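You operate a simulated robot arm through the tools that you are given. There is no shell and no other tool.

The job below is to be done with a simulated robot arm. You get a single attempt, and the scene is never put back.

TASK
Cure the purple mould's resin under the UV lamp for 20 seconds.
Fine: on the lamp's tray, pushed in; set the dial, switch on, press START once; switch off when the light is out; the mould stays inside, the other moulds stay put; spill nothing.

The check looks at the end state, three seconds after you hand in, the way a careful person would. Anything else that was tipped, shoved, dropped, spilled or broken makes it a failure.

THE ROBOT
A 6-joint arm with a two-finger gripper, fixed in place. Base frame: the origin is on the floor under the middle of its stand, x ahead of it, y to its left, z up; the work surface is at about z = 900. Lengths are in mm, angles in degrees, forces in N, time in s.
It reaches about 1572 mm from its shoulder. Its first joint turns from -166.0 to 166.0 degrees. Payload 2.45 kg.
The tool frame sits at the grasp point between the pads (the TCP): z along the fingers, y along the line on which they close. The tips reach 20 mm beyond it. The gripper opens to 140 mm; its body begins 168 mm behind the TCP.
Orientation is that of the tool frame in the base frame, as [roll, pitch, yaw] about the fixed x, y, z axes, in that order (R = Rz(yaw) Ry(pitch) Rx(roll)). With the fingers straight down and closing along the base's y, the tool's x points along the base's -x, its y along +y and its z along -z.

THE INTERFACE
- The arm moves only by the tool servo_tool. Its argument "rows" is a list of rows, each an object (a shift or turn left out is 0, a gripper value left out holds the last) with "offset": the shift along the tool's x, y, z in units of 20 mm (1.0 is 20 mm), a list of three; "angular": the turn, a rotation vector about the tool's x, y, z in units of 5 degrees (1.0 is 5 degrees), a list of three; "fingers": the opening, from 0 (shut) to 1 (fully open). In form: [{"offset": [x, y, z], "angular": [rx, ry, rz], "fingers": fingers}, ...]. A call has 1 to 20 rows; each row shifts and turns the commanded pose from where the row before left it, along the tool's axes as they then stand. A call with a number of a shift or a turn outside -1 to 1 is refused whole. A row lasts 0.2 s, in which the tool goes at most 50 mm and 8.6 degrees; a call with a longer step from one row to the next is refused whole, and so is a gripper value outside its range. Where a pose cannot be reached the arm comes as near as it can. A force on the tool above 40 N (or 10 N above the force at the start of the call, whichever is more), or a blocked arm, ends the call early, and 0.2 s more pass. Each finger travels about 45 mm/s and halts on what it meets, pressing with about 29 N; the grip force reading is that of the motor and also rises with nothing between the fingers. The clock runs only during rows and for 0.2 s after the last one: add rows that do not move to give the fingers time. The reply holds the time, the measured pose of the TCP, the force on the tool along the base axes, the opening and the grip force, in the units named above and with some noise, with the torque about the TCP (base axes, N m) and any sound that the robot's microphone picked up.
- Cameras (640 x 400 px; columns grow to the right, rows downward): "scene" is fixed at [49.9, 499.8, 1780.5]; the picture's right is [-0.37, -0.93, 0.00], its down [-0.69, 0.27, -0.67] and it looks along [0.62, -0.24, -0.75] (base axes); focal length 342 px, centre (320, 200). "wrist" rides on the gripper at [78, 11, -209] in the tool frame; the picture's right is [-0.14, 0.99, 0.00], its down [-0.92, -0.13, -0.37] and it looks along [-0.37, -0.05, 0.93] (tool axes); focal length 280 px, centre (320, 200). There is no depth. A picture from a camera that has moved, and an enlarged one, comes with that camera's place and axes in the base frame and with its lens.
- snapshot(camera): a new picture of that camera. The clock stands still meanwhile.
- inspect(camera, box): a new picture of the part [left, top, right, bottom] of that camera's present view, enlarged. The clock stands still meanwhile.
- finish_job(): hands the job in; it is judged then, once.

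Places have to be worked out from the pictures, the camera data and where the tool is seen. Open the gripper and draw the arm clear of the work before you hand the job in, unless the task says otherwise.

The tools are called by a JSON object that holds its "name" and its "arguments". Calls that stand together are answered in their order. servo_tool: Moves the arm, as the interface text tells. Its arguments: {"type":"object","properties":{"rows":{"type":"array"}},"required":["rows"]} The other tools are called the same way: snapshot (camera) takes a picture; inspect (camera, box) takes an enlarged picture of a part of a camera's view; finish_job () hands the job in.

At the start:

```text
time_s: 0.0
tcp_pos: [645.0, 269.7, 1373.2]
orientation: [-179.9, 0.0, -180.0]
contact_force: [0.4, 0.0, 0.0]
wrist_torque: [-0.02, -0.03, -0.03]
opening: 140.1
finger_force: 0.0
```

scene: 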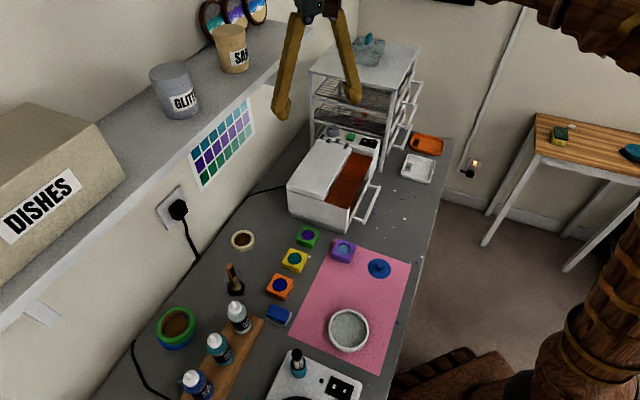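
wrist: 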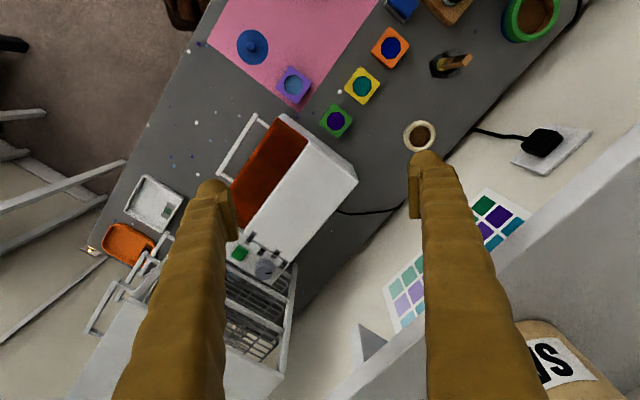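

I'll look closer at the lamp, its controls and the moulds before moving.

{"name": "inspect", "arguments": {"camera": "scene", "box": [270, 110, 450, 270]}}

{"name": "inspect", "arguments": {"camera": "wrist", "box": [200, 60, 400, 300]}}

{"name": "inspect", "arguments": {"camera": "scene", "box": [330, 120, 400, 170]}}

```text
2.50 times, centred on (360, 190) of scene
camera zoom: at [49.9, 499.8, 1780.5], right [-0.37, -0.93, 0.0], down [-0.69, 0.27, -0.67], along [0.62, -0.24, -0.75], focal length 854 px, centre (220, 225)
```

zoom: 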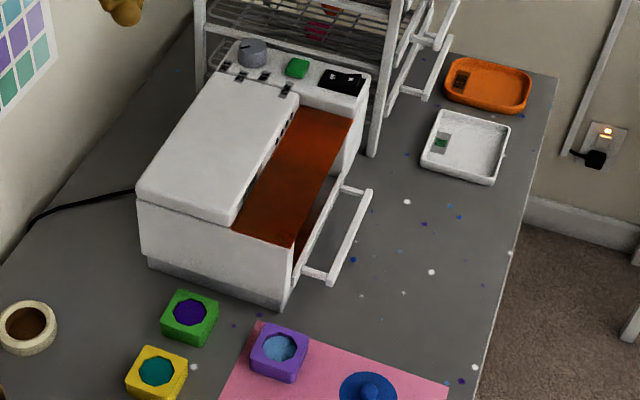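

```text
1.67 times, centred on (300, 180) of wrist
camera zoom: at [566.6, 280.2, 1583.3], right [0.14, 0.99, 0.0], down [0.92, -0.13, 0.37], along [0.37, -0.05, -0.93], focal length 467 px, centre (353, 233)
```

zoom: 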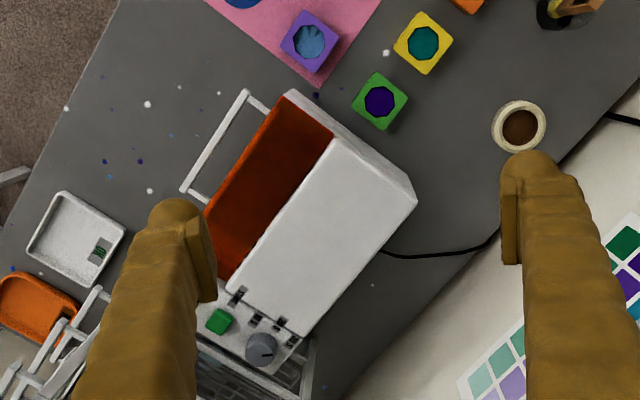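

```text
8.00 times, centred on (365, 145) of scene
camera zoom: at [49.9, 499.8, 1780.5], right [-0.37, -0.93, 0.0], down [-0.69, 0.27, -0.67], along [0.62, -0.24, -0.75], focal length 2733 px, centre (-40, 640)
```

zoom: 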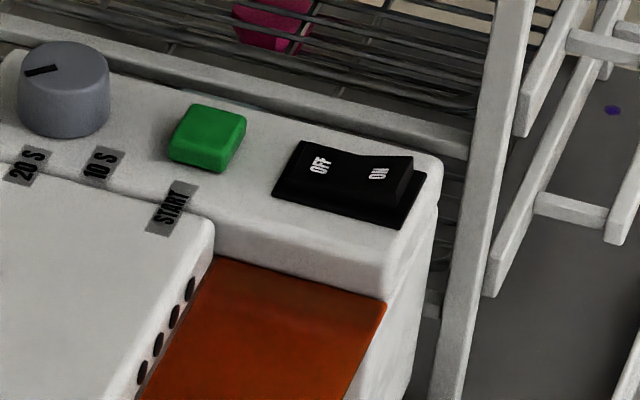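

The lamp sits at roughly 45° to the base axes with controls on its far end. I'll zoom in on the tray/handle region and the controls.

{"name": "inspect", "arguments": {"camera": "scene", "box": [330, 170, 400, 240]}}

{"name": "inspect", "arguments": {"camera": "scene", "box": [280, 130, 400, 210]}}

{"name": "inspect", "arguments": {"camera": "wrist", "box": [210, 50, 310, 130]}}

{"name": "inspect", "arguments": {"camera": "wrist", "box": [200, 100, 320, 220]}}

```text
5.71 times, centred on (365, 205) of scene
camera zoom: at [49.9, 499.8, 1780.5], right [-0.37, -0.93, 0.0], down [-0.69, 0.27, -0.67], along [0.62, -0.24, -0.75], focal length 1952 px, centre (63, 171)
```

zoom: 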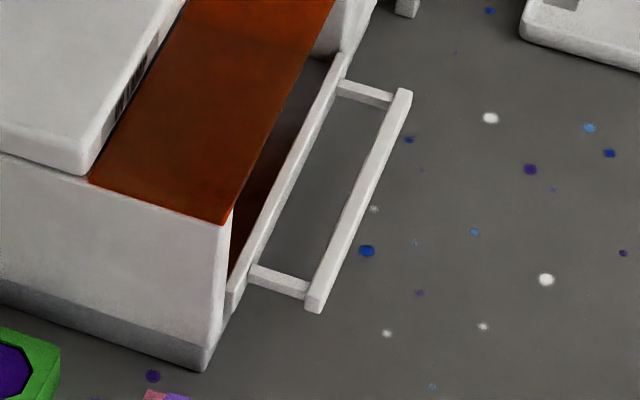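

```text
5.00 times, centred on (340, 170) of scene
camera zoom: at [49.9, 499.8, 1780.5], right [-0.37, -0.93, 0.0], down [-0.69, 0.27, -0.67], along [0.62, -0.24, -0.75], focal length 1708 px, centre (220, 350)
```

zoom: 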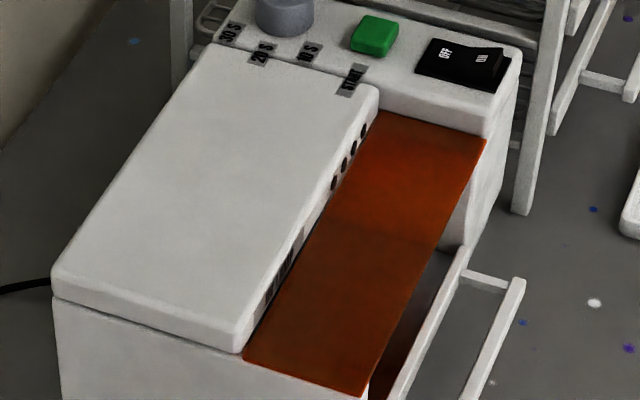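

```text
5.00 times, centred on (260, 90) of wrist
camera zoom: at [566.6, 280.2, 1583.3], right [0.14, 0.99, 0.0], down [0.92, -0.13, 0.37], along [0.37, -0.05, -0.93], focal length 1402 px, centre (620, 750)
```

zoom: 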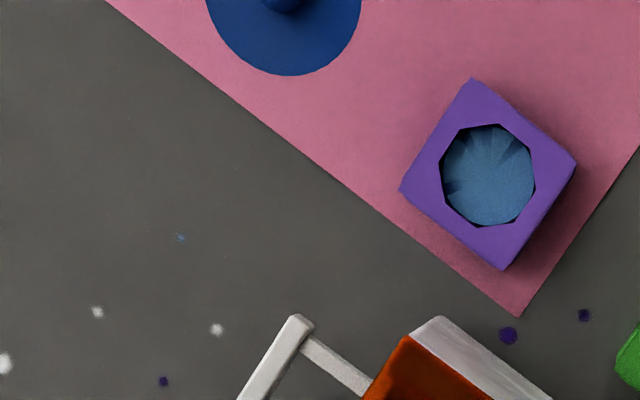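

```text
3.33 times, centred on (260, 160) of wrist
camera zoom: at [566.6, 280.2, 1583.3], right [0.14, 0.99, 0.0], down [0.92, -0.13, 0.37], along [0.37, -0.05, -0.93], focal length 935 px, centre (520, 333)
```

zoom: 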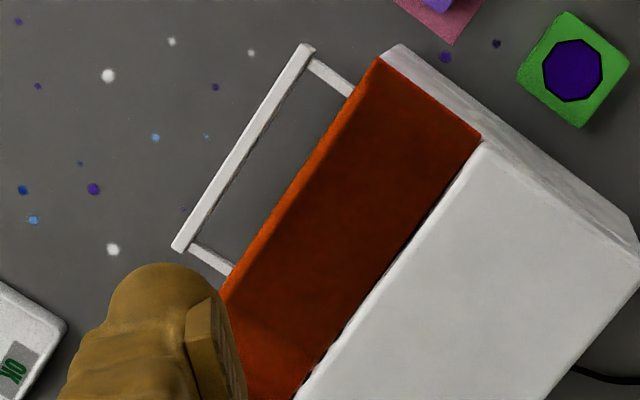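

The tray has a bar handle on the lamp's front. The controls (dial with 10/20/30 S labels, green START, rocker marked OFF/ON) are on the far end beside a rack. I'll rotate the tool to line up with the lamp and move high above it for a closer look.

{"name": "servo_tool", "arguments": {"rows": [{"angular": [0, 0, 1]}, {"angular": [0, 0, 1]}, {"angular": [0, 0, 1]}, {"angular": [0, 0, 1]}, {"angular": [0, 0, 1]}, {"angular": [0, 0, 1]}, {"angular": [0, 0, 1]}, {"angular": [0, 0, 1]}, {"angular": [0, 0, 1]}, {"angular": [0, 0, 0.2]}]}}

```text
time_s: 2.2
tcp_pos: [646.2, 269.2, 1373.1]
orientation: [-180.0, 0.0, 133.9]
contact_force: [-0.2, 1.5, -0.5]
wrist_torque: [-0.03, -0.02, 0.02]
opening: 139.9
finger_force: 0.1
```

The tool is now turned to yaw 134°. Next I translate toward a spot above the control panel while staying high.

{"name": "servo_tool", "arguments": {"rows": [{"offset": [-0.97, 0.155, 0]}, {"offset": [-0.97, 0.155, 0]}, {"offset": [-0.97, 0.155, 0]}, {"offset": [-0.97, 0.155, 0]}, {"offset": [-0.97, 0.155, 0]}, {"offset": [-0.97, 0.155, 0]}]}}

{"name": "snapshot", "arguments": {"camera": "wrist"}}

{"name": "snapshot", "arguments": {"camera": "scene"}}

```text
time_s: 3.6
tcp_pos: [742.3, 199.0, 1372.2]
orientation: [180.0, -0.1, 134.0]
contact_force: [-0.4, -0.5, -0.2]
wrist_torque: [0.02, -0.01, 0.0]
opening: 139.9
finger_force: 0.1
```

```text
taken
camera wrist: at [693.9, 262.9, 1582.2], right [0.81, 0.59, 0.0], down [0.55, -0.75, 0.37], along [0.22, -0.3, -0.93], focal length 280 px, centre (320, 200)
```

wrist: 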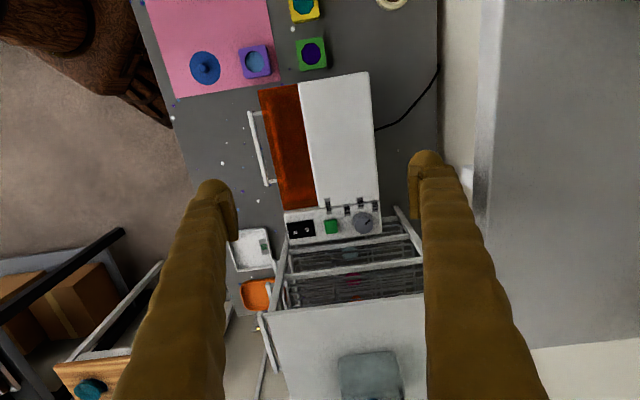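

```text
taken
```

scene: 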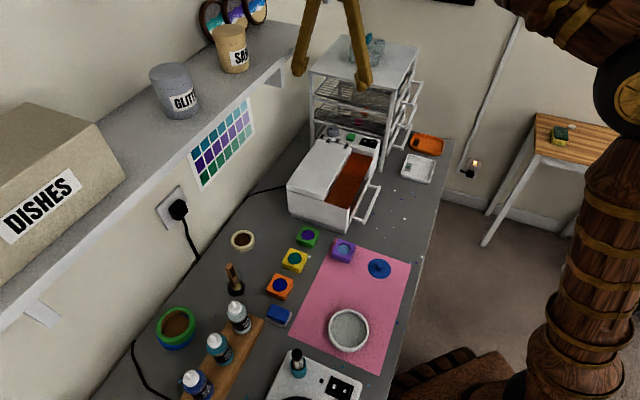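

The rack stands right beyond the control panel, so I need its height and position. I'll zoom into both views for that and for the dial.

{"name": "inspect", "arguments": {"camera": "scene", "box": [290, 20, 450, 160]}}

{"name": "inspect", "arguments": {"camera": "wrist", "box": [240, 180, 440, 320]}}

{"name": "inspect", "arguments": {"camera": "wrist", "box": [275, 190, 395, 250]}}

{"name": "inspect", "arguments": {"camera": "wrist", "box": [230, 60, 390, 220]}}

```text
2.86 times, centred on (370, 90) of scene
camera zoom: at [49.9, 499.8, 1780.5], right [-0.37, -0.93, 0.0], down [-0.69, 0.27, -0.67], along [0.62, -0.24, -0.75], focal length 976 px, centre (177, 514)
```

zoom: 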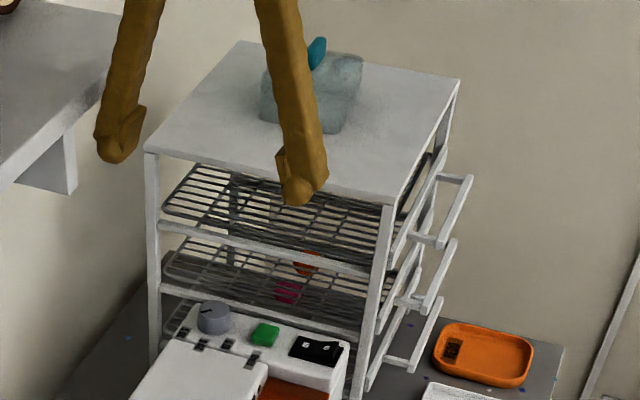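

```text
2.86 times, centred on (340, 250) of wrist
camera zoom: at [693.9, 262.9, 1582.2], right [0.81, 0.59, 0.0], down [0.55, -0.75, 0.37], along [0.22, -0.3, -0.93], focal length 801 px, centre (263, 57)
```

zoom: 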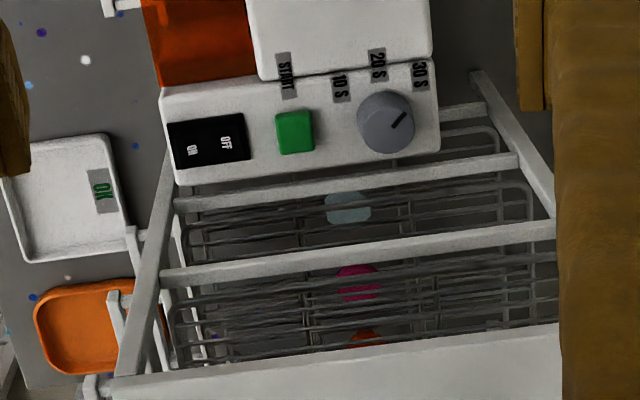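

```text
5.33 times, centred on (335, 220) of wrist
camera zoom: at [693.9, 262.9, 1582.2], right [0.81, 0.59, 0.0], down [0.55, -0.75, 0.37], along [0.22, -0.3, -0.93], focal length 1495 px, centre (240, 93)
```

zoom: 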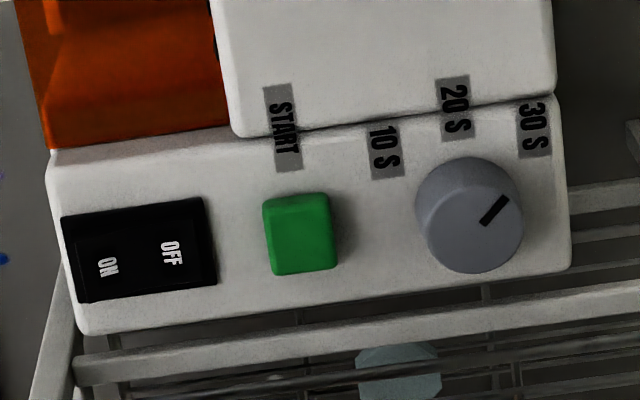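

```text
2.50 times, centred on (310, 140) of wrist
camera zoom: at [693.9, 262.9, 1582.2], right [0.81, 0.59, 0.0], down [0.55, -0.75, 0.37], along [0.22, -0.3, -0.93], focal length 701 px, centre (345, 350)
```

zoom: 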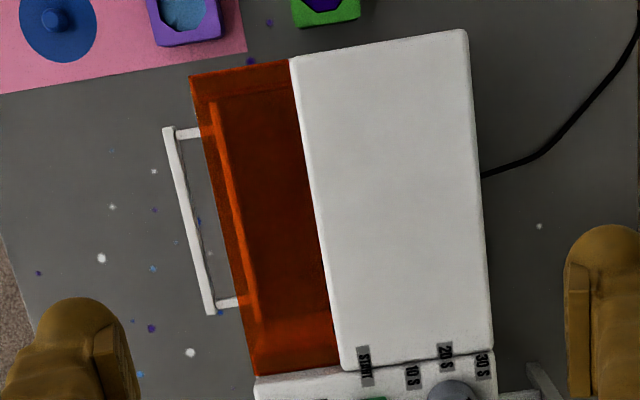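

The dial pointer is on 30 S now, with 20 S pointing straight toward the near end, so it needs about 45° counter-clockwise. The rack top is around z≈1230 at about 30 mm beyond the controls. I'll check where the shelf ends, since the wrist will work near it.

{"name": "inspect", "arguments": {"camera": "scene", "box": [180, 0, 340, 110]}}

{"name": "inspect", "arguments": {"camera": "wrist", "box": [400, 0, 640, 400]}}

```text
3.64 times, centred on (260, 55) of scene
camera zoom: at [49.9, 499.8, 1780.5], right [-0.37, -0.93, 0.0], down [-0.69, 0.27, -0.67], along [0.62, -0.24, -0.75], focal length 1242 px, centre (538, 727)
```

zoom: 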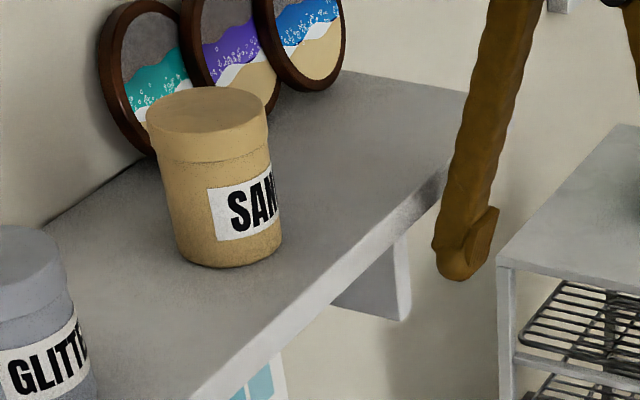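

```text
1.00 times, centred on (520, 200) of wrist (not enlarged: the box is as wide or as high as the picture)
camera zoom: at [693.9, 262.9, 1582.2], right [0.81, 0.59, 0.0], down [0.55, -0.75, 0.37], along [0.22, -0.3, -0.93], focal length 280 px, centre (120, 200)
```

zoom: 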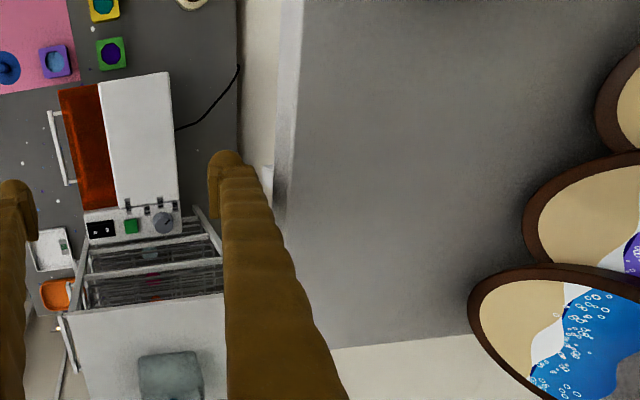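

The shelf ends near the lamp's middle at z≈1400 and just behind the lamp, so I'll lean away from it when working at the dial. Next I examine fingertip size against the gap behind the tray's handle bar.

{"name": "inspect", "arguments": {"camera": "wrist", "box": [170, 140, 270, 240]}}

{"name": "inspect", "arguments": {"camera": "scene", "box": [285, 40, 385, 100]}}

{"name": "inspect", "arguments": {"camera": "wrist", "box": [235, 70, 315, 220]}}

```text
4.00 times, centred on (220, 190) of wrist
camera zoom: at [693.9, 262.9, 1582.2], right [0.81, 0.59, 0.0], down [0.55, -0.75, 0.37], along [0.22, -0.3, -0.93], focal length 1122 px, centre (720, 240)
```

zoom: 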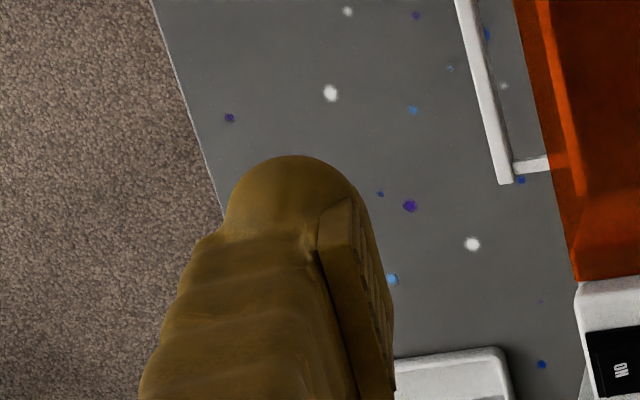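

```text
6.40 times, centred on (335, 70) of scene
camera zoom: at [49.9, 499.8, 1780.5], right [-0.37, -0.93, 0.0], down [-0.69, 0.27, -0.67], along [0.62, -0.24, -0.75], focal length 2186 px, centre (224, 1032)
```

zoom: 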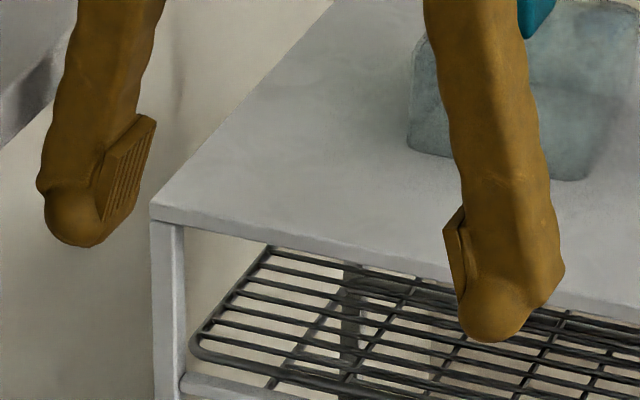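

```text
2.67 times, centred on (275, 145) of wrist
camera zoom: at [693.9, 262.9, 1582.2], right [0.81, 0.59, 0.0], down [0.55, -0.75, 0.37], along [0.22, -0.3, -0.93], focal length 748 px, centre (440, 347)
```

zoom: 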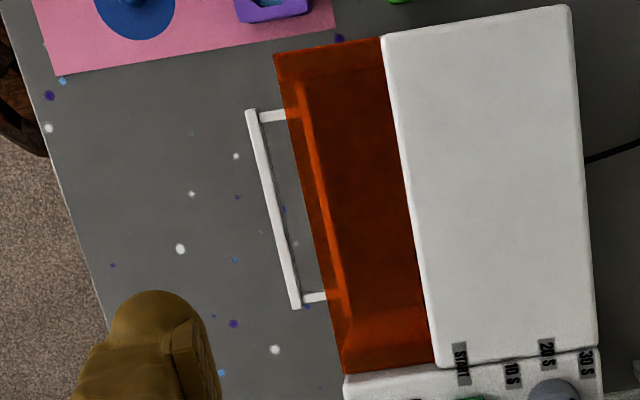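

Finger thickness (~26 mm tube plus pad) barely matches the ~28 mm gap behind the bar, so I'll grip the bar with the gripper nearly horizontal, closing vertically. I move out in front of the lamp at height first, and narrow the opening.

{"name": "servo_tool", "arguments": {"rows": [{"offset": [-0.092, -0.95, 0], "fingers": 0.3}, {"offset": [-0.092, -0.95, 0]}, {"offset": [-0.092, -0.95, 0]}, {"offset": [-0.092, -0.95, 0]}, {"offset": [-0.092, -0.95, 0]}, {"offset": [-0.092, -0.95, 0]}, {"offset": [-0.092, -0.95, 0]}, {"offset": [-0.092, -0.95, 0]}, {"offset": [-0.092, -0.95, 0]}, {"offset": [-0.092, -0.95, 0]}, {"offset": [-0.092, -0.95, 0]}, {"offset": [-0.092, -0.95, 0]}, {"offset": [-0.092, -0.95, 0]}, {"offset": [-0.092, -0.95, 0]}, {"offset": [-0.092, -0.95, 0]}, {"angular": [0, 0, -0.2]}]}}

{"name": "snapshot", "arguments": {"camera": "scene"}}

{"name": "snapshot", "arguments": {"camera": "wrist"}}

```text
time_s: 7.0
tcp_pos: [553.7, -18.7, 1374.4]
orientation: [180.0, 0.0, 135.0]
contact_force: [-0.1, 0.0, 0.0]
wrist_torque: [0.01, -0.03, 0.03]
opening: 42.1
finger_force: 0.0
```

```text
taken
```

scene: 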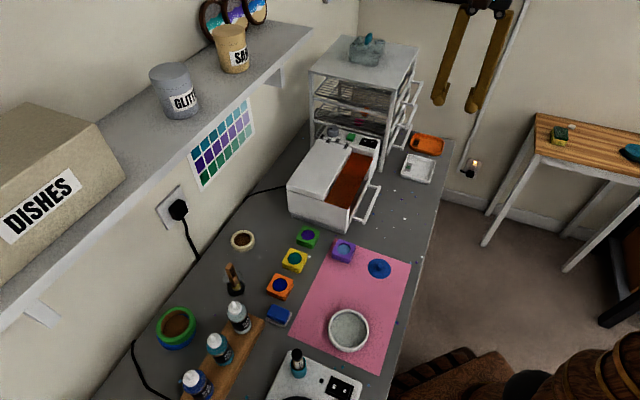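

```text
taken
camera wrist: at [505.7, 44.0, 1584.7], right [0.8, 0.6, 0.0], down [0.56, -0.74, 0.37], along [0.22, -0.29, -0.93], focal length 280 px, centre (320, 200)
```

wrist: 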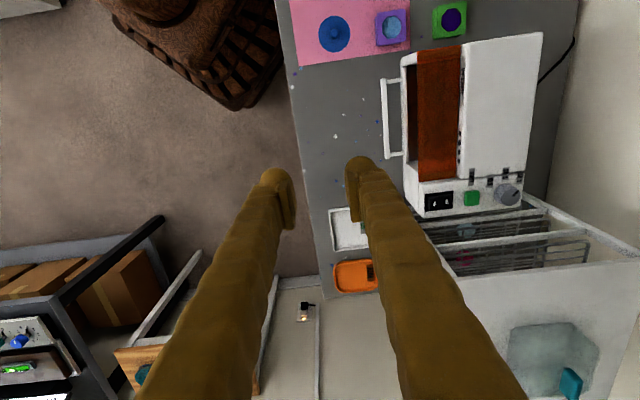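

The camera now sees the lamp's front side. I'll zoom on the tray front and handle, and on the mould, to triangulate with the earlier views.

{"name": "inspect", "arguments": {"camera": "wrist", "box": [360, 20, 480, 220]}}

{"name": "inspect", "arguments": {"camera": "wrist", "box": [370, 30, 430, 100]}}

{"name": "inspect", "arguments": {"camera": "wrist", "box": [300, 0, 480, 70]}}

{"name": "inspect", "arguments": {"camera": "scene", "box": [320, 225, 410, 290]}}

```text
2.00 times, centred on (420, 120) of wrist
camera zoom: at [505.7, 44.0, 1584.7], right [0.8, 0.6, 0.0], down [0.56, -0.74, 0.37], along [0.22, -0.29, -0.93], focal length 561 px, centre (120, 360)
```

zoom: 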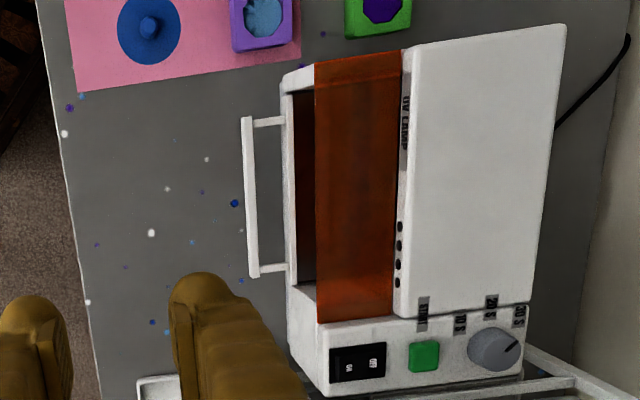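

```text
5.71 times, centred on (400, 65) of wrist
camera zoom: at [505.7, 44.0, 1584.7], right [0.8, 0.6, 0.0], down [0.56, -0.74, 0.37], along [0.22, -0.29, -0.93], focal length 1602 px, centre (-137, 971)
```

zoom: 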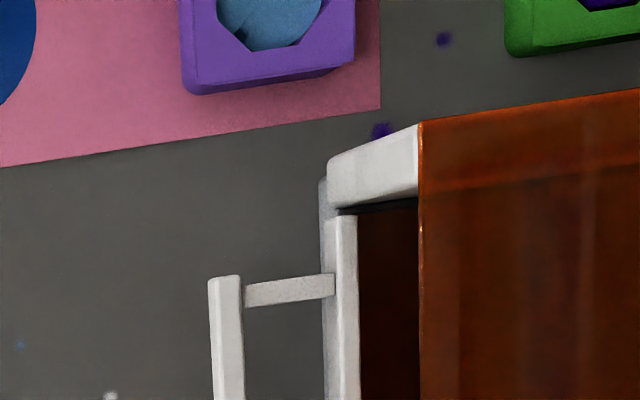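

```text
3.56 times, centred on (390, 35) of wrist
camera zoom: at [505.7, 44.0, 1584.7], right [0.8, 0.6, 0.0], down [0.56, -0.74, 0.37], along [0.22, -0.29, -0.93], focal length 997 px, centre (71, 787)
```

zoom: 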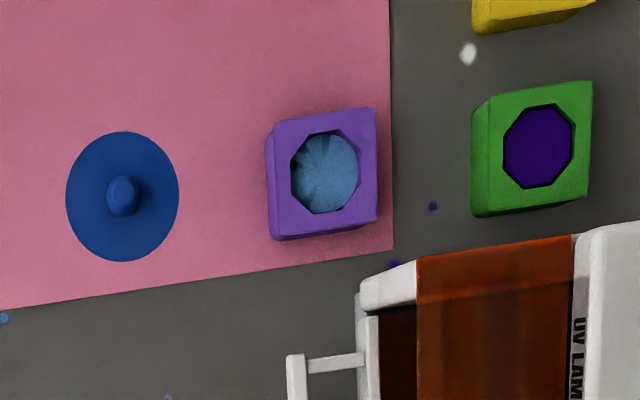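

```text
6.15 times, centred on (365, 258) of scene
camera zoom: at [49.9, 499.8, 1780.5], right [-0.37, -0.93, 0.0], down [-0.69, 0.27, -0.67], along [0.62, -0.24, -0.75], focal length 2102 px, centre (43, -154)
```

zoom: 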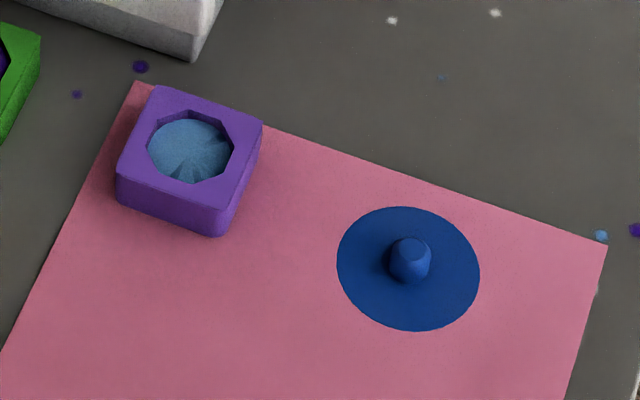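

From the views I get: handle bar centre near z≈951, lamp-front coordinate ≈523 (bar mid at about (658, 82)), and the purple mould ~56 mm square, ~21 mm tall, centred near (551, 227) and aligned with the lamp. I'll tilt the gripper 50° so the fingers point toward the lamp front, still high up.

{"name": "servo_tool", "arguments": {"rows": [{"angular": [-1, 0, 0], "fingers": 0.23}, {"angular": [-1, 0, 0]}, {"angular": [-1, 0, 0]}, {"angular": [-1, 0, 0]}, {"angular": [-1, 0, 0]}, {"angular": [-1, 0, 0]}, {"angular": [-1, 0, 0]}, {"angular": [-1, 0, 0]}, {"angular": [-1, 0, 0]}, {"angular": [-1, 0, 0]}]}}

{"name": "snapshot", "arguments": {"camera": "scene"}}

{"name": "snapshot", "arguments": {"camera": "wrist"}}

```text
time_s: 9.2
tcp_pos: [553.5, -19.3, 1374.7]
orientation: [129.8, 0.1, 134.9]
contact_force: [-0.7, 1.3, 0.5]
wrist_torque: [-0.21, 0.01, -0.21]
opening: 32.1
finger_force: 0.0
```

```text
taken
```

scene: 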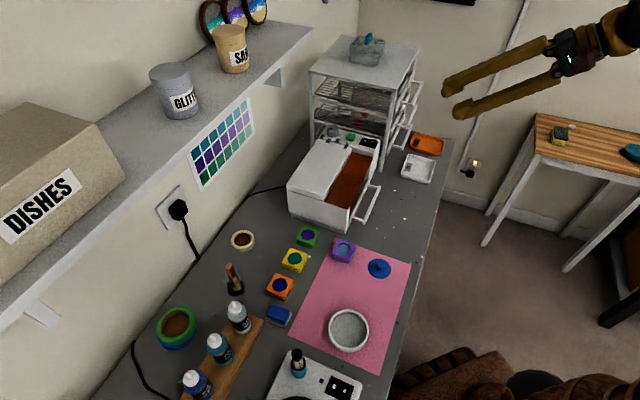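

```text
taken
camera wrist: at [388.1, -71.5, 1517.4], right [0.55, 0.35, 0.76], down [0.39, -0.91, 0.14], along [0.74, 0.22, -0.63], focal length 280 px, centre (320, 200)
```

wrist: 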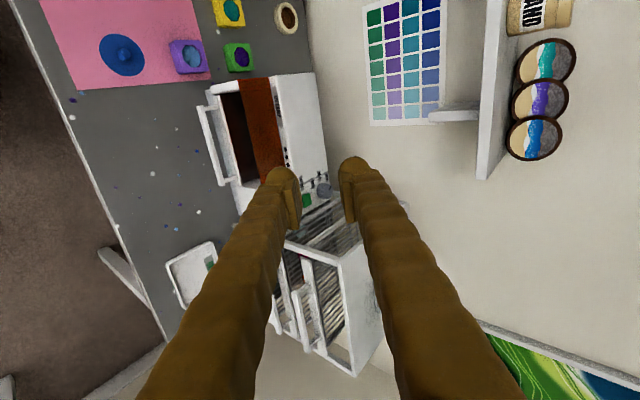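

The tilt worked and the arm is comfortable. I descend about two thirds of the way toward the standoff in front of the handle and look again.

{"name": "servo_tool", "arguments": {"rows": [{"offset": [-0.007, -0.723, 0.932]}, {"offset": [-0.007, -0.723, 0.932]}, {"offset": [-0.007, -0.723, 0.932]}, {"offset": [-0.007, -0.723, 0.932]}, {"offset": [-0.007, -0.723, 0.932]}, {"offset": [-0.007, -0.723, 0.932]}, {"offset": [-0.007, -0.723, 0.932]}, {"offset": [-0.007, -0.723, 0.932]}, {"offset": [-0.007, -0.723, 0.932]}, {"offset": [-0.007, -0.723, 0.932]}, {"offset": [-0.007, -0.723, 0.932]}]}}

{"name": "snapshot", "arguments": {"camera": "wrist"}}

{"name": "snapshot", "arguments": {"camera": "scene"}}

```text
time_s: 11.6
tcp_pos: [590.8, 18.5, 1119.1]
orientation: [130.1, 0.0, 135.0]
contact_force: [0.5, -0.1, 0.4]
wrist_torque: [0.0, -0.03, -0.02]
opening: 32.4
finger_force: 0.1
```

```text
taken
camera wrist: at [426.6, -34.6, 1262.6], right [0.55, 0.35, 0.76], down [0.39, -0.91, 0.14], along [0.74, 0.22, -0.64], focal length 280 px, centre (320, 200)
```

wrist: 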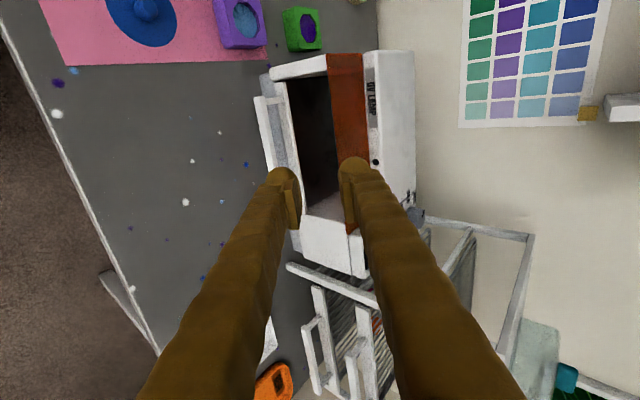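

```text
taken
```

scene: 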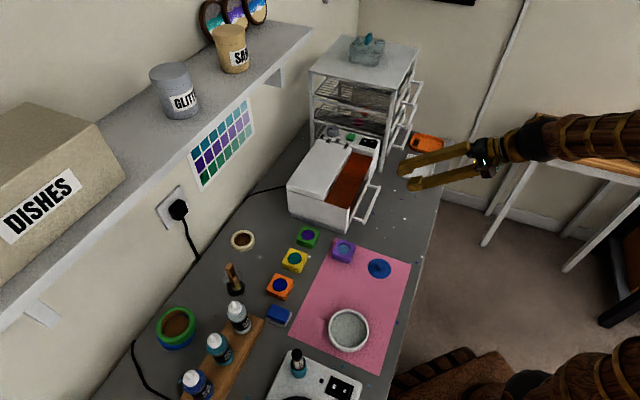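

I'll zoom in on the tray opening and handle from here to fix the bar's height.

{"name": "inspect", "arguments": {"camera": "wrist", "box": [240, 50, 380, 280]}}

{"name": "inspect", "arguments": {"camera": "wrist", "box": [245, 60, 345, 130]}}

```text
1.74 times, centred on (310, 165) of wrist
camera zoom: at [426.6, -34.6, 1262.6], right [0.55, 0.35, 0.76], down [0.39, -0.91, 0.14], along [0.74, 0.22, -0.64], focal length 488 px, centre (337, 261)
```

zoom: 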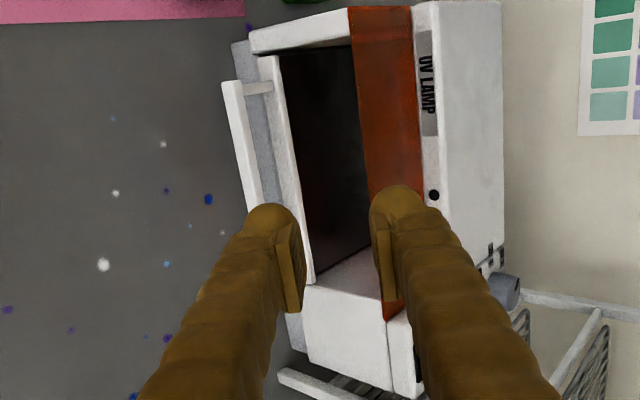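

```text
5.71 times, centred on (295, 95) of wrist
camera zoom: at [426.6, -34.6, 1262.6], right [0.55, 0.35, 0.76], down [0.39, -0.91, 0.14], along [0.74, 0.22, -0.64], focal length 1602 px, centre (463, 800)
```

zoom: 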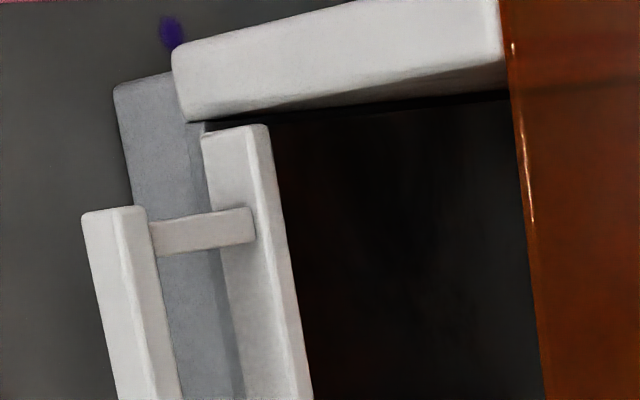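

Bar top ≈ 958, centre ≈ 951, cross-section about 8×13 mm. I go to a standoff 60 mm short of the grip along the finger direction.

{"name": "servo_tool", "arguments": {"rows": [{"offset": [0, -0.579, 0.9475]}, {"offset": [0, -0.579, 0.9475]}, {"offset": [0, -0.579, 0.9475]}, {"offset": [0, -0.579, 0.9475]}, {"offset": [0, -0.579, 0.9475]}, {"offset": [0, -0.579, 0.9475]}]}}

{"name": "snapshot", "arguments": {"camera": "wrist"}}

{"name": "inspect", "arguments": {"camera": "scene", "box": [320, 120, 480, 240]}}

```text
time_s: 13.0
tcp_pos: [622.8, 47.6, 994.8]
orientation: [129.8, -0.1, 134.9]
contact_force: [-0.6, -0.3, 0.7]
wrist_torque: [0.03, -0.01, 0.01]
opening: 32.1
finger_force: 0.0
```

```text
taken
camera wrist: at [457.8, -5.7, 1137.9], right [0.55, 0.35, 0.76], down [0.39, -0.91, 0.14], along [0.74, 0.22, -0.64], focal length 280 px, centre (320, 200)
```

wrist: 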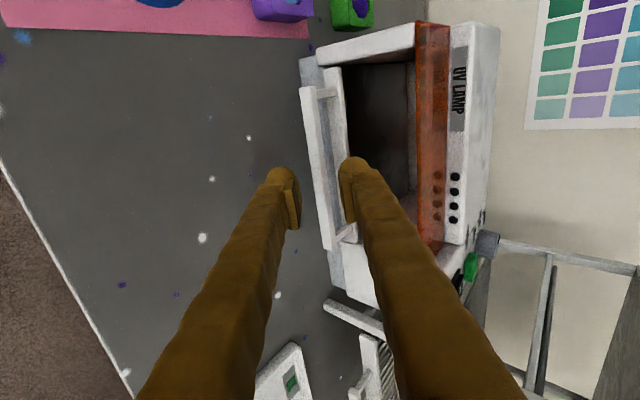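

```text
3.33 times, centred on (400, 180) of scene
camera zoom: at [49.9, 499.8, 1780.5], right [-0.37, -0.93, 0.0], down [-0.69, 0.27, -0.67], along [0.62, -0.24, -0.75], focal length 1139 px, centre (53, 267)
```

zoom: 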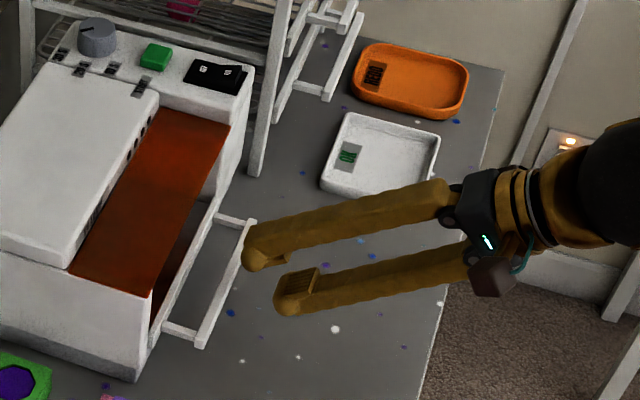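

Let me zoom in between the fingertips to see the bar's alignment with the finger axis.

{"name": "inspect", "arguments": {"camera": "wrist", "box": [260, 70, 400, 270]}}

```text
2.00 times, centred on (330, 170) of wrist
camera zoom: at [457.8, -5.7, 1137.9], right [0.55, 0.35, 0.76], down [0.39, -0.91, 0.14], along [0.74, 0.22, -0.64], focal length 561 px, centre (300, 260)
```

zoom: 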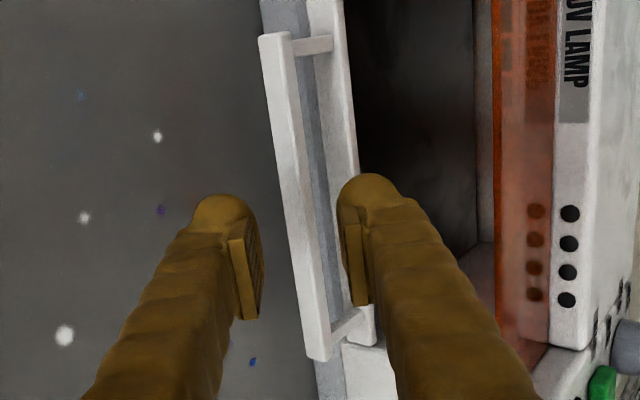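

The bar lies right on the finger axis. I advance 60 mm so it sits between the pads, then check.

{"name": "servo_tool", "arguments": {"rows": [{"offset": [0, -0.02, 0.6]}, {"offset": [0, -0.02, 0.6]}, {"offset": [0, -0.02, 0.6]}, {"offset": [0, 0, 0.6]}, {"offset": [0, 0, 0.6]}]}}

{"name": "inspect", "arguments": {"camera": "wrist", "box": [260, 70, 400, 270]}}

{"name": "inspect", "arguments": {"camera": "scene", "box": [320, 150, 420, 240]}}

```text
time_s: 14.2
tcp_pos: [655.2, 79.9, 952.9]
orientation: [129.9, 0.0, 135.0]
contact_force: [0.3, 0.3, 0.6]
wrist_torque: [0.01, 0.02, 0.01]
opening: 32.2
finger_force: 0.1
```

```text
2.00 times, centred on (330, 170) of wrist
camera zoom: at [490.8, 27.1, 1097.0], right [0.55, 0.35, 0.76], down [0.39, -0.91, 0.14], along [0.74, 0.22, -0.64], focal length 561 px, centre (300, 260)
```

zoom: 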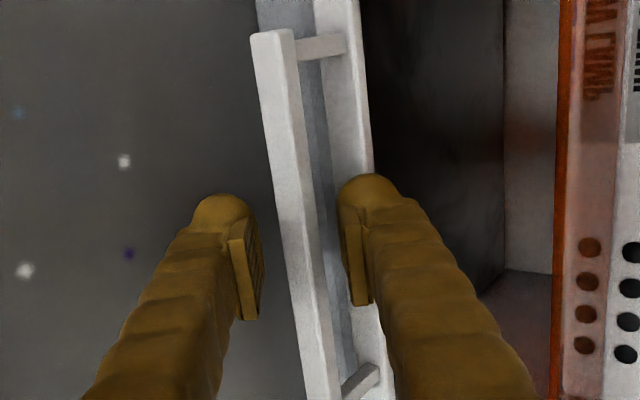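

```text
4.44 times, centred on (370, 195) of scene
camera zoom: at [49.9, 499.8, 1780.5], right [-0.37, -0.93, 0.0], down [-0.69, 0.27, -0.67], along [0.62, -0.24, -0.75], focal length 1518 px, centre (98, 222)
```

zoom: 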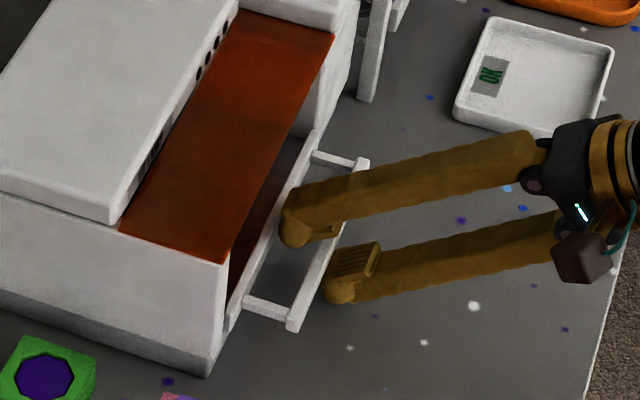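

The bar sits between the pads. I close the fingers on it.

{"name": "servo_tool", "arguments": {"rows": [{"fingers": 0.0}, {}, {}, {}]}}

{"name": "inspect", "arguments": {"camera": "wrist", "box": [260, 70, 400, 270]}}

```text
time_s: 15.2
tcp_pos: [654.8, 79.3, 953.5]
orientation: [129.9, 0.0, 134.9]
contact_force: [1.7, 0.3, 8.4]
wrist_torque: [-0.08, 0.03, -0.01]
opening: 12.6
finger_force: 39.8
```

```text
2.00 times, centred on (330, 170) of wrist
camera zoom: at [490.8, 27.0, 1097.2], right [0.55, 0.35, 0.76], down [0.39, -0.91, 0.14], along [0.74, 0.22, -0.64], focal length 561 px, centre (300, 260)
```

zoom: 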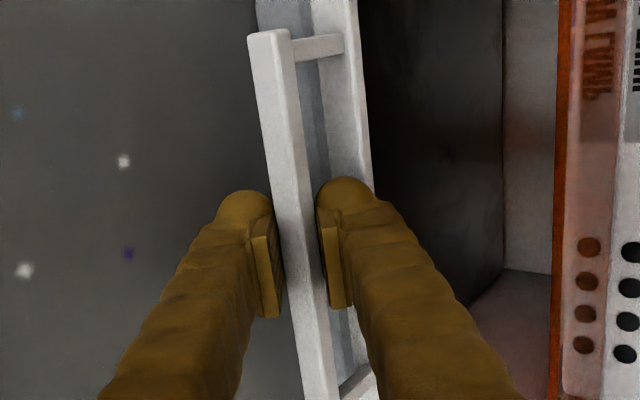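

Gripped at 12.6 mm opening. I pull the tray out slowly, straight away from the lamp front.

{"name": "servo_tool", "arguments": {"rows": [{"offset": [0, -0.1607, -0.1915]}, {"offset": [0, -0.3215, -0.383]}, {"offset": [0, -0.3215, -0.383]}, {"offset": [0, -0.3215, -0.383]}]}}

{"name": "inspect", "arguments": {"camera": "scene", "box": [280, 120, 440, 240]}}

```text
time_s: 16.2
tcp_pos: [630.9, 55.6, 953.6]
orientation: [130.1, 0.0, 134.9]
contact_force: [17.8, -19.2, -22.0]
wrist_torque: [-0.95, -0.89, 0.54]
opening: 12.1
finger_force: 38.8
```

```text
3.33 times, centred on (360, 180) of scene
camera zoom: at [49.9, 499.8, 1780.5], right [-0.37, -0.93, 0.0], down [-0.69, 0.27, -0.67], along [0.62, -0.24, -0.75], focal length 1139 px, centre (187, 267)
```

zoom: 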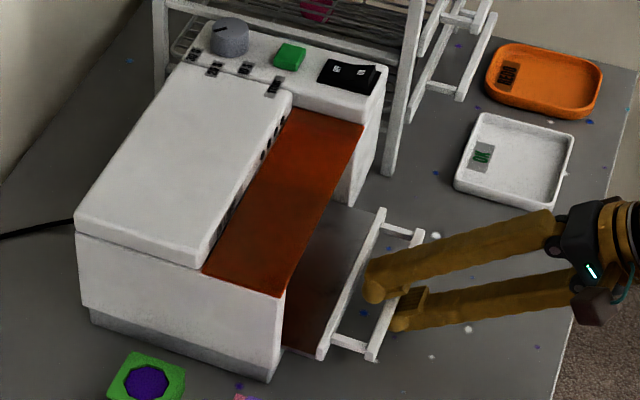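

The tray slid out about 34 mm, but side and vertical forces have built up (~26 N along the lamp's length, -22 N in z). I'll nudge the tool slightly to relax these before continuing.

{"name": "servo_tool", "arguments": {"rows": [{"offset": [-0.04, -0.0383, 0.03215]}, {}]}}

```text
time_s: 16.8
tcp_pos: [630.8, 56.5, 952.7]
orientation: [129.9, -0.1, 134.9]
contact_force: [17.8, -18.3, 6.1]
wrist_torque: [-0.02, 0.02, -0.01]
opening: 12.4
finger_force: 39.4
```

{"name": "servo_tool", "arguments": {"rows": [{"offset": [-0.1, 0, 0]}, {}]}}

```text
time_s: 17.4
tcp_pos: [631.3, 55.9, 953.3]
orientation: [129.9, 0.0, 135.1]
contact_force: [-16.7, 17.7, 19.3]
wrist_torque: [0.19, 0.2, 0.24]
opening: 12.6
finger_force: 39.1
```

The sign flip over 2 mm shows it is just pad friction along the bar, nothing jammed. I back off 1 mm and keep pulling in small stages.

{"name": "servo_tool", "arguments": {"rows": [{"offset": [0.05, 0, 0]}, {"offset": [0, -0.3215, -0.383]}, {"offset": [0, -0.3215, -0.383]}, {"offset": [0, -0.3215, -0.383]}, {"offset": [0, -0.3215, -0.383]}]}}

```text
time_s: 18.6
tcp_pos: [600.7, 25.5, 953.2]
orientation: [129.9, 0.0, 135.0]
contact_force: [-18.5, 19.1, 18.5]
wrist_torque: [-0.03, -0.01, 0.0]
opening: 12.3
finger_force: 39.7
```

{"name": "servo_tool", "arguments": {"rows": [{"offset": [0, -0.3215, -0.383]}, {"offset": [0, -0.3215, -0.383]}, {"offset": [0, -0.3215, -0.383]}, {"offset": [0, -0.3215, -0.383]}]}}

{"name": "snapshot", "arguments": {"camera": "scene"}}

{"name": "snapshot", "arguments": {"camera": "wrist"}}

```text
time_s: 19.6
tcp_pos: [574.1, -1.1, 952.1]
orientation: [130.1, 0.0, 135.0]
contact_force: [-14.6, 15.9, 2.8]
wrist_torque: [-0.14, -0.06, -0.14]
opening: 12.6
finger_force: 39.0
```

```text
taken
```

scene: 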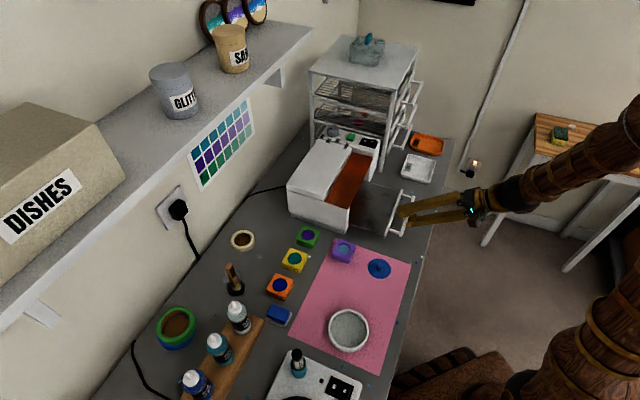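

```text
taken
camera wrist: at [410.2, -54.1, 1097.2], right [0.55, 0.35, 0.76], down [0.39, -0.91, 0.14], along [0.74, 0.22, -0.64], focal length 280 px, centre (320, 200)
```

wrist: 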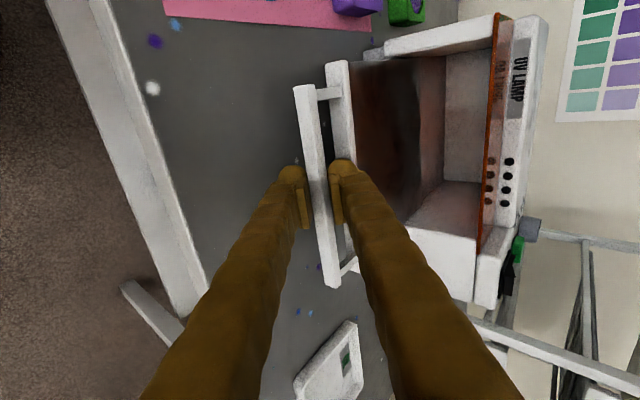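

The tray is out about 114 mm. I'll zoom on it to see its floor and how much room there is.

{"name": "inspect", "arguments": {"camera": "scene", "box": [280, 120, 440, 250]}}

{"name": "inspect", "arguments": {"camera": "wrist", "box": [290, 10, 550, 300]}}

```text
3.08 times, centred on (360, 185) of scene
camera zoom: at [49.9, 499.8, 1780.5], right [-0.37, -0.93, 0.0], down [-0.69, 0.27, -0.67], along [0.62, -0.24, -0.75], focal length 1051 px, centre (197, 246)
```

zoom: 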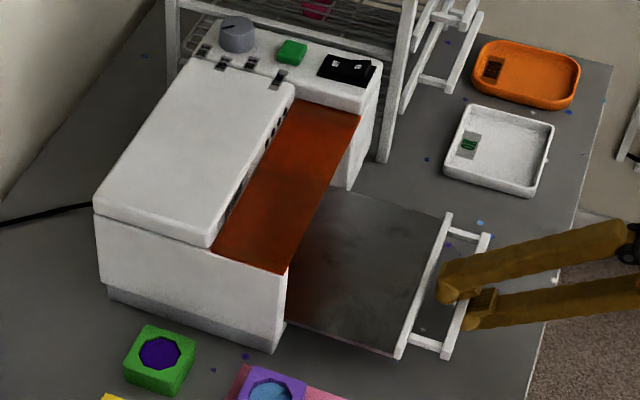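

```text
1.38 times, centred on (420, 155) of wrist
camera zoom: at [410.2, -54.1, 1097.2], right [0.55, 0.35, 0.76], down [0.39, -0.91, 0.14], along [0.74, 0.22, -0.64], focal length 387 px, centre (182, 262)
```

zoom: 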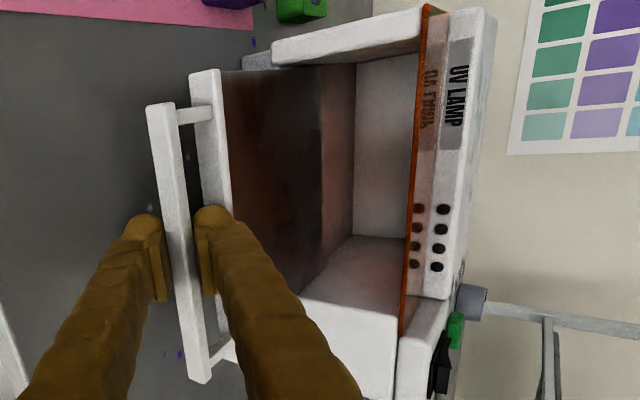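

The tray is a flat metal plate with a front lip, exposing about 108 mm — enough for the 56 mm mould. I release the handle and back straight out along the finger axis.

{"name": "servo_tool", "arguments": {"rows": [{"fingers": 0.24}, {}, {}, {"offset": [0, 0, -0.4]}, {"offset": [0, 0, -0.8]}, {"offset": [0, 0, -1]}, {"offset": [0, 0, -1]}, {"offset": [0, 0.5, -0.9]}, {"offset": [0, 0.5, -0.9]}, {"offset": [0, 0.7, -0.9]}, {"offset": [0, 0.7, -0.9]}]}}

{"name": "snapshot", "arguments": {"camera": "scene"}}

{"name": "snapshot", "arguments": {"camera": "wrist"}}

```text
time_s: 22.0
tcp_pos: [522.5, -52.1, 1078.4]
orientation: [129.9, 0.0, 135.0]
contact_force: [0.8, 0.0, 0.2]
wrist_torque: [0.0, -0.01, 0.0]
opening: 33.5
finger_force: 0.1
```

```text
taken
```

scene: 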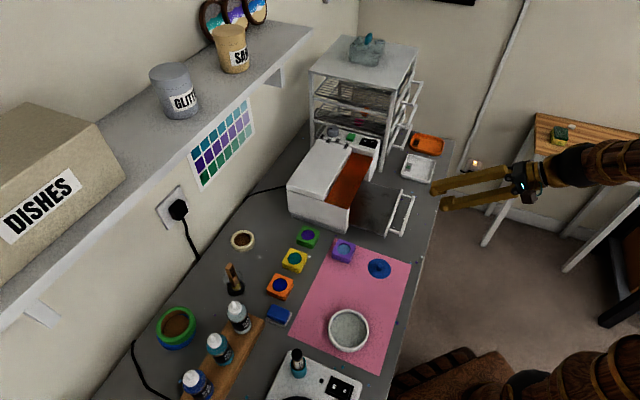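

```text
taken
camera wrist: at [357.4, -106.5, 1221.7], right [0.55, 0.35, 0.76], down [0.39, -0.91, 0.14], along [0.74, 0.22, -0.64], focal length 280 px, centre (320, 200)
```

wrist: 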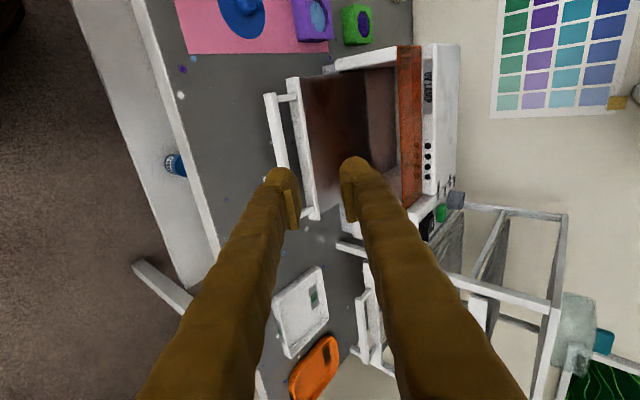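

Released cleanly, tray stayed out. I bring the gripper back to vertical and open it to ~80 mm for the mould.

{"name": "servo_tool", "arguments": {"rows": [{"angular": [1, 0, 0], "fingers": 0.57}, {"angular": [1, 0, 0]}, {"angular": [1, 0, 0]}, {"angular": [1, 0, 0]}, {"angular": [1, 0, 0]}, {"angular": [1, 0, 0]}, {"angular": [1, 0, 0]}, {"angular": [1, 0, 0]}, {"angular": [1, 0, 0]}, {"angular": [1, 0, 0]}, {"offset": [0, 0, -1]}, {"offset": [0, 0, -1]}, {"offset": [0, 0, -1]}]}}

```text
time_s: 24.8
tcp_pos: [523.9, -54.1, 1137.4]
orientation: [-180.0, 0.0, 135.0]
contact_force: [0.1, -0.5, -1.0]
wrist_torque: [0.01, -0.03, 0.03]
opening: 79.5
finger_force: 0.1
```

Now vertical at yaw 135°. I move over the purple mould, staying at z≈1137.

{"name": "servo_tool", "arguments": {"rows": [{"offset": [0.748, 0.908, 0]}, {"offset": [0.748, 0.908, 0]}, {"offset": [0.748, 0.908, 0]}, {"offset": [0.748, 0.908, 0]}, {"offset": [0.748, 0.908, 0]}, {"offset": [0.748, 0.908, 0]}, {"offset": [0.748, 0.908, 0]}, {"offset": [0.748, 0.908, 0]}, {"offset": [0.748, 0.908, 0]}, {"offset": [0.748, 0.908, 0]}, {"offset": [0.748, 0.908, 0]}, {"offset": [0.748, 0.908, 0]}]}}

{"name": "snapshot", "arguments": {"camera": "wrist"}}

{"name": "inspect", "arguments": {"camera": "scene", "box": [270, 120, 430, 280]}}

```text
time_s: 27.4
tcp_pos: [548.2, 228.3, 1138.9]
orientation: [179.9, 0.0, 134.9]
contact_force: [0.6, 0.2, 0.4]
wrist_torque: [-0.01, -0.01, -0.01]
opening: 79.8
finger_force: 0.1
```

```text
taken
camera wrist: at [499.9, 291.3, 1348.4], right [0.8, 0.6, 0.0], down [0.56, -0.74, 0.37], along [0.22, -0.29, -0.93], focal length 280 px, centre (320, 200)
```

wrist: 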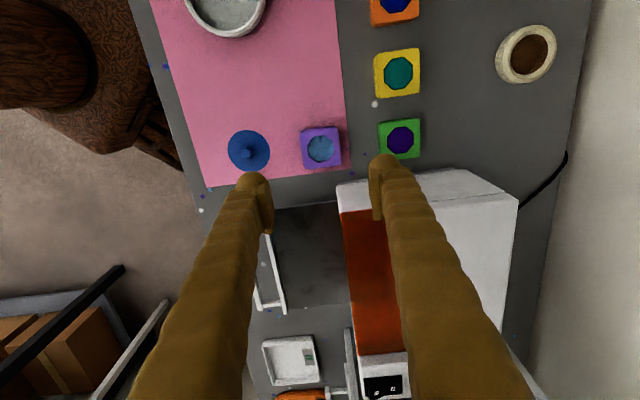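

```text
2.50 times, centred on (350, 200) of scene
camera zoom: at [49.9, 499.8, 1780.5], right [-0.37, -0.93, 0.0], down [-0.69, 0.27, -0.67], along [0.62, -0.24, -0.75], focal length 854 px, centre (245, 200)
```

zoom: 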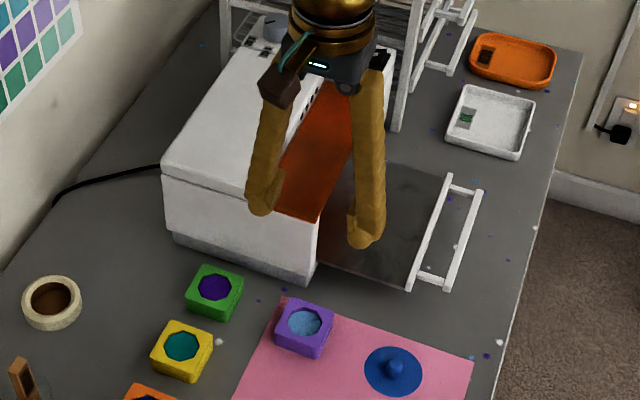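

I zoom on the mould from above to pin its centre and angle.

{"name": "inspect", "arguments": {"camera": "wrist", "box": [280, 110, 360, 180]}}

```text
5.71 times, centred on (320, 145) of wrist
camera zoom: at [499.9, 291.3, 1348.4], right [0.8, 0.6, 0.0], down [0.56, -0.74, 0.37], along [0.22, -0.29, -0.93], focal length 1602 px, centre (320, 514)
```

zoom: 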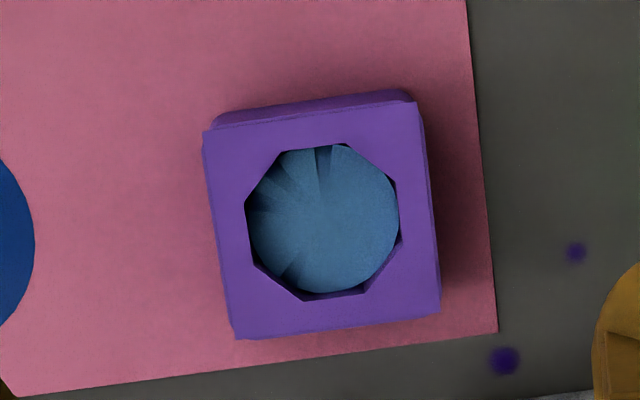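

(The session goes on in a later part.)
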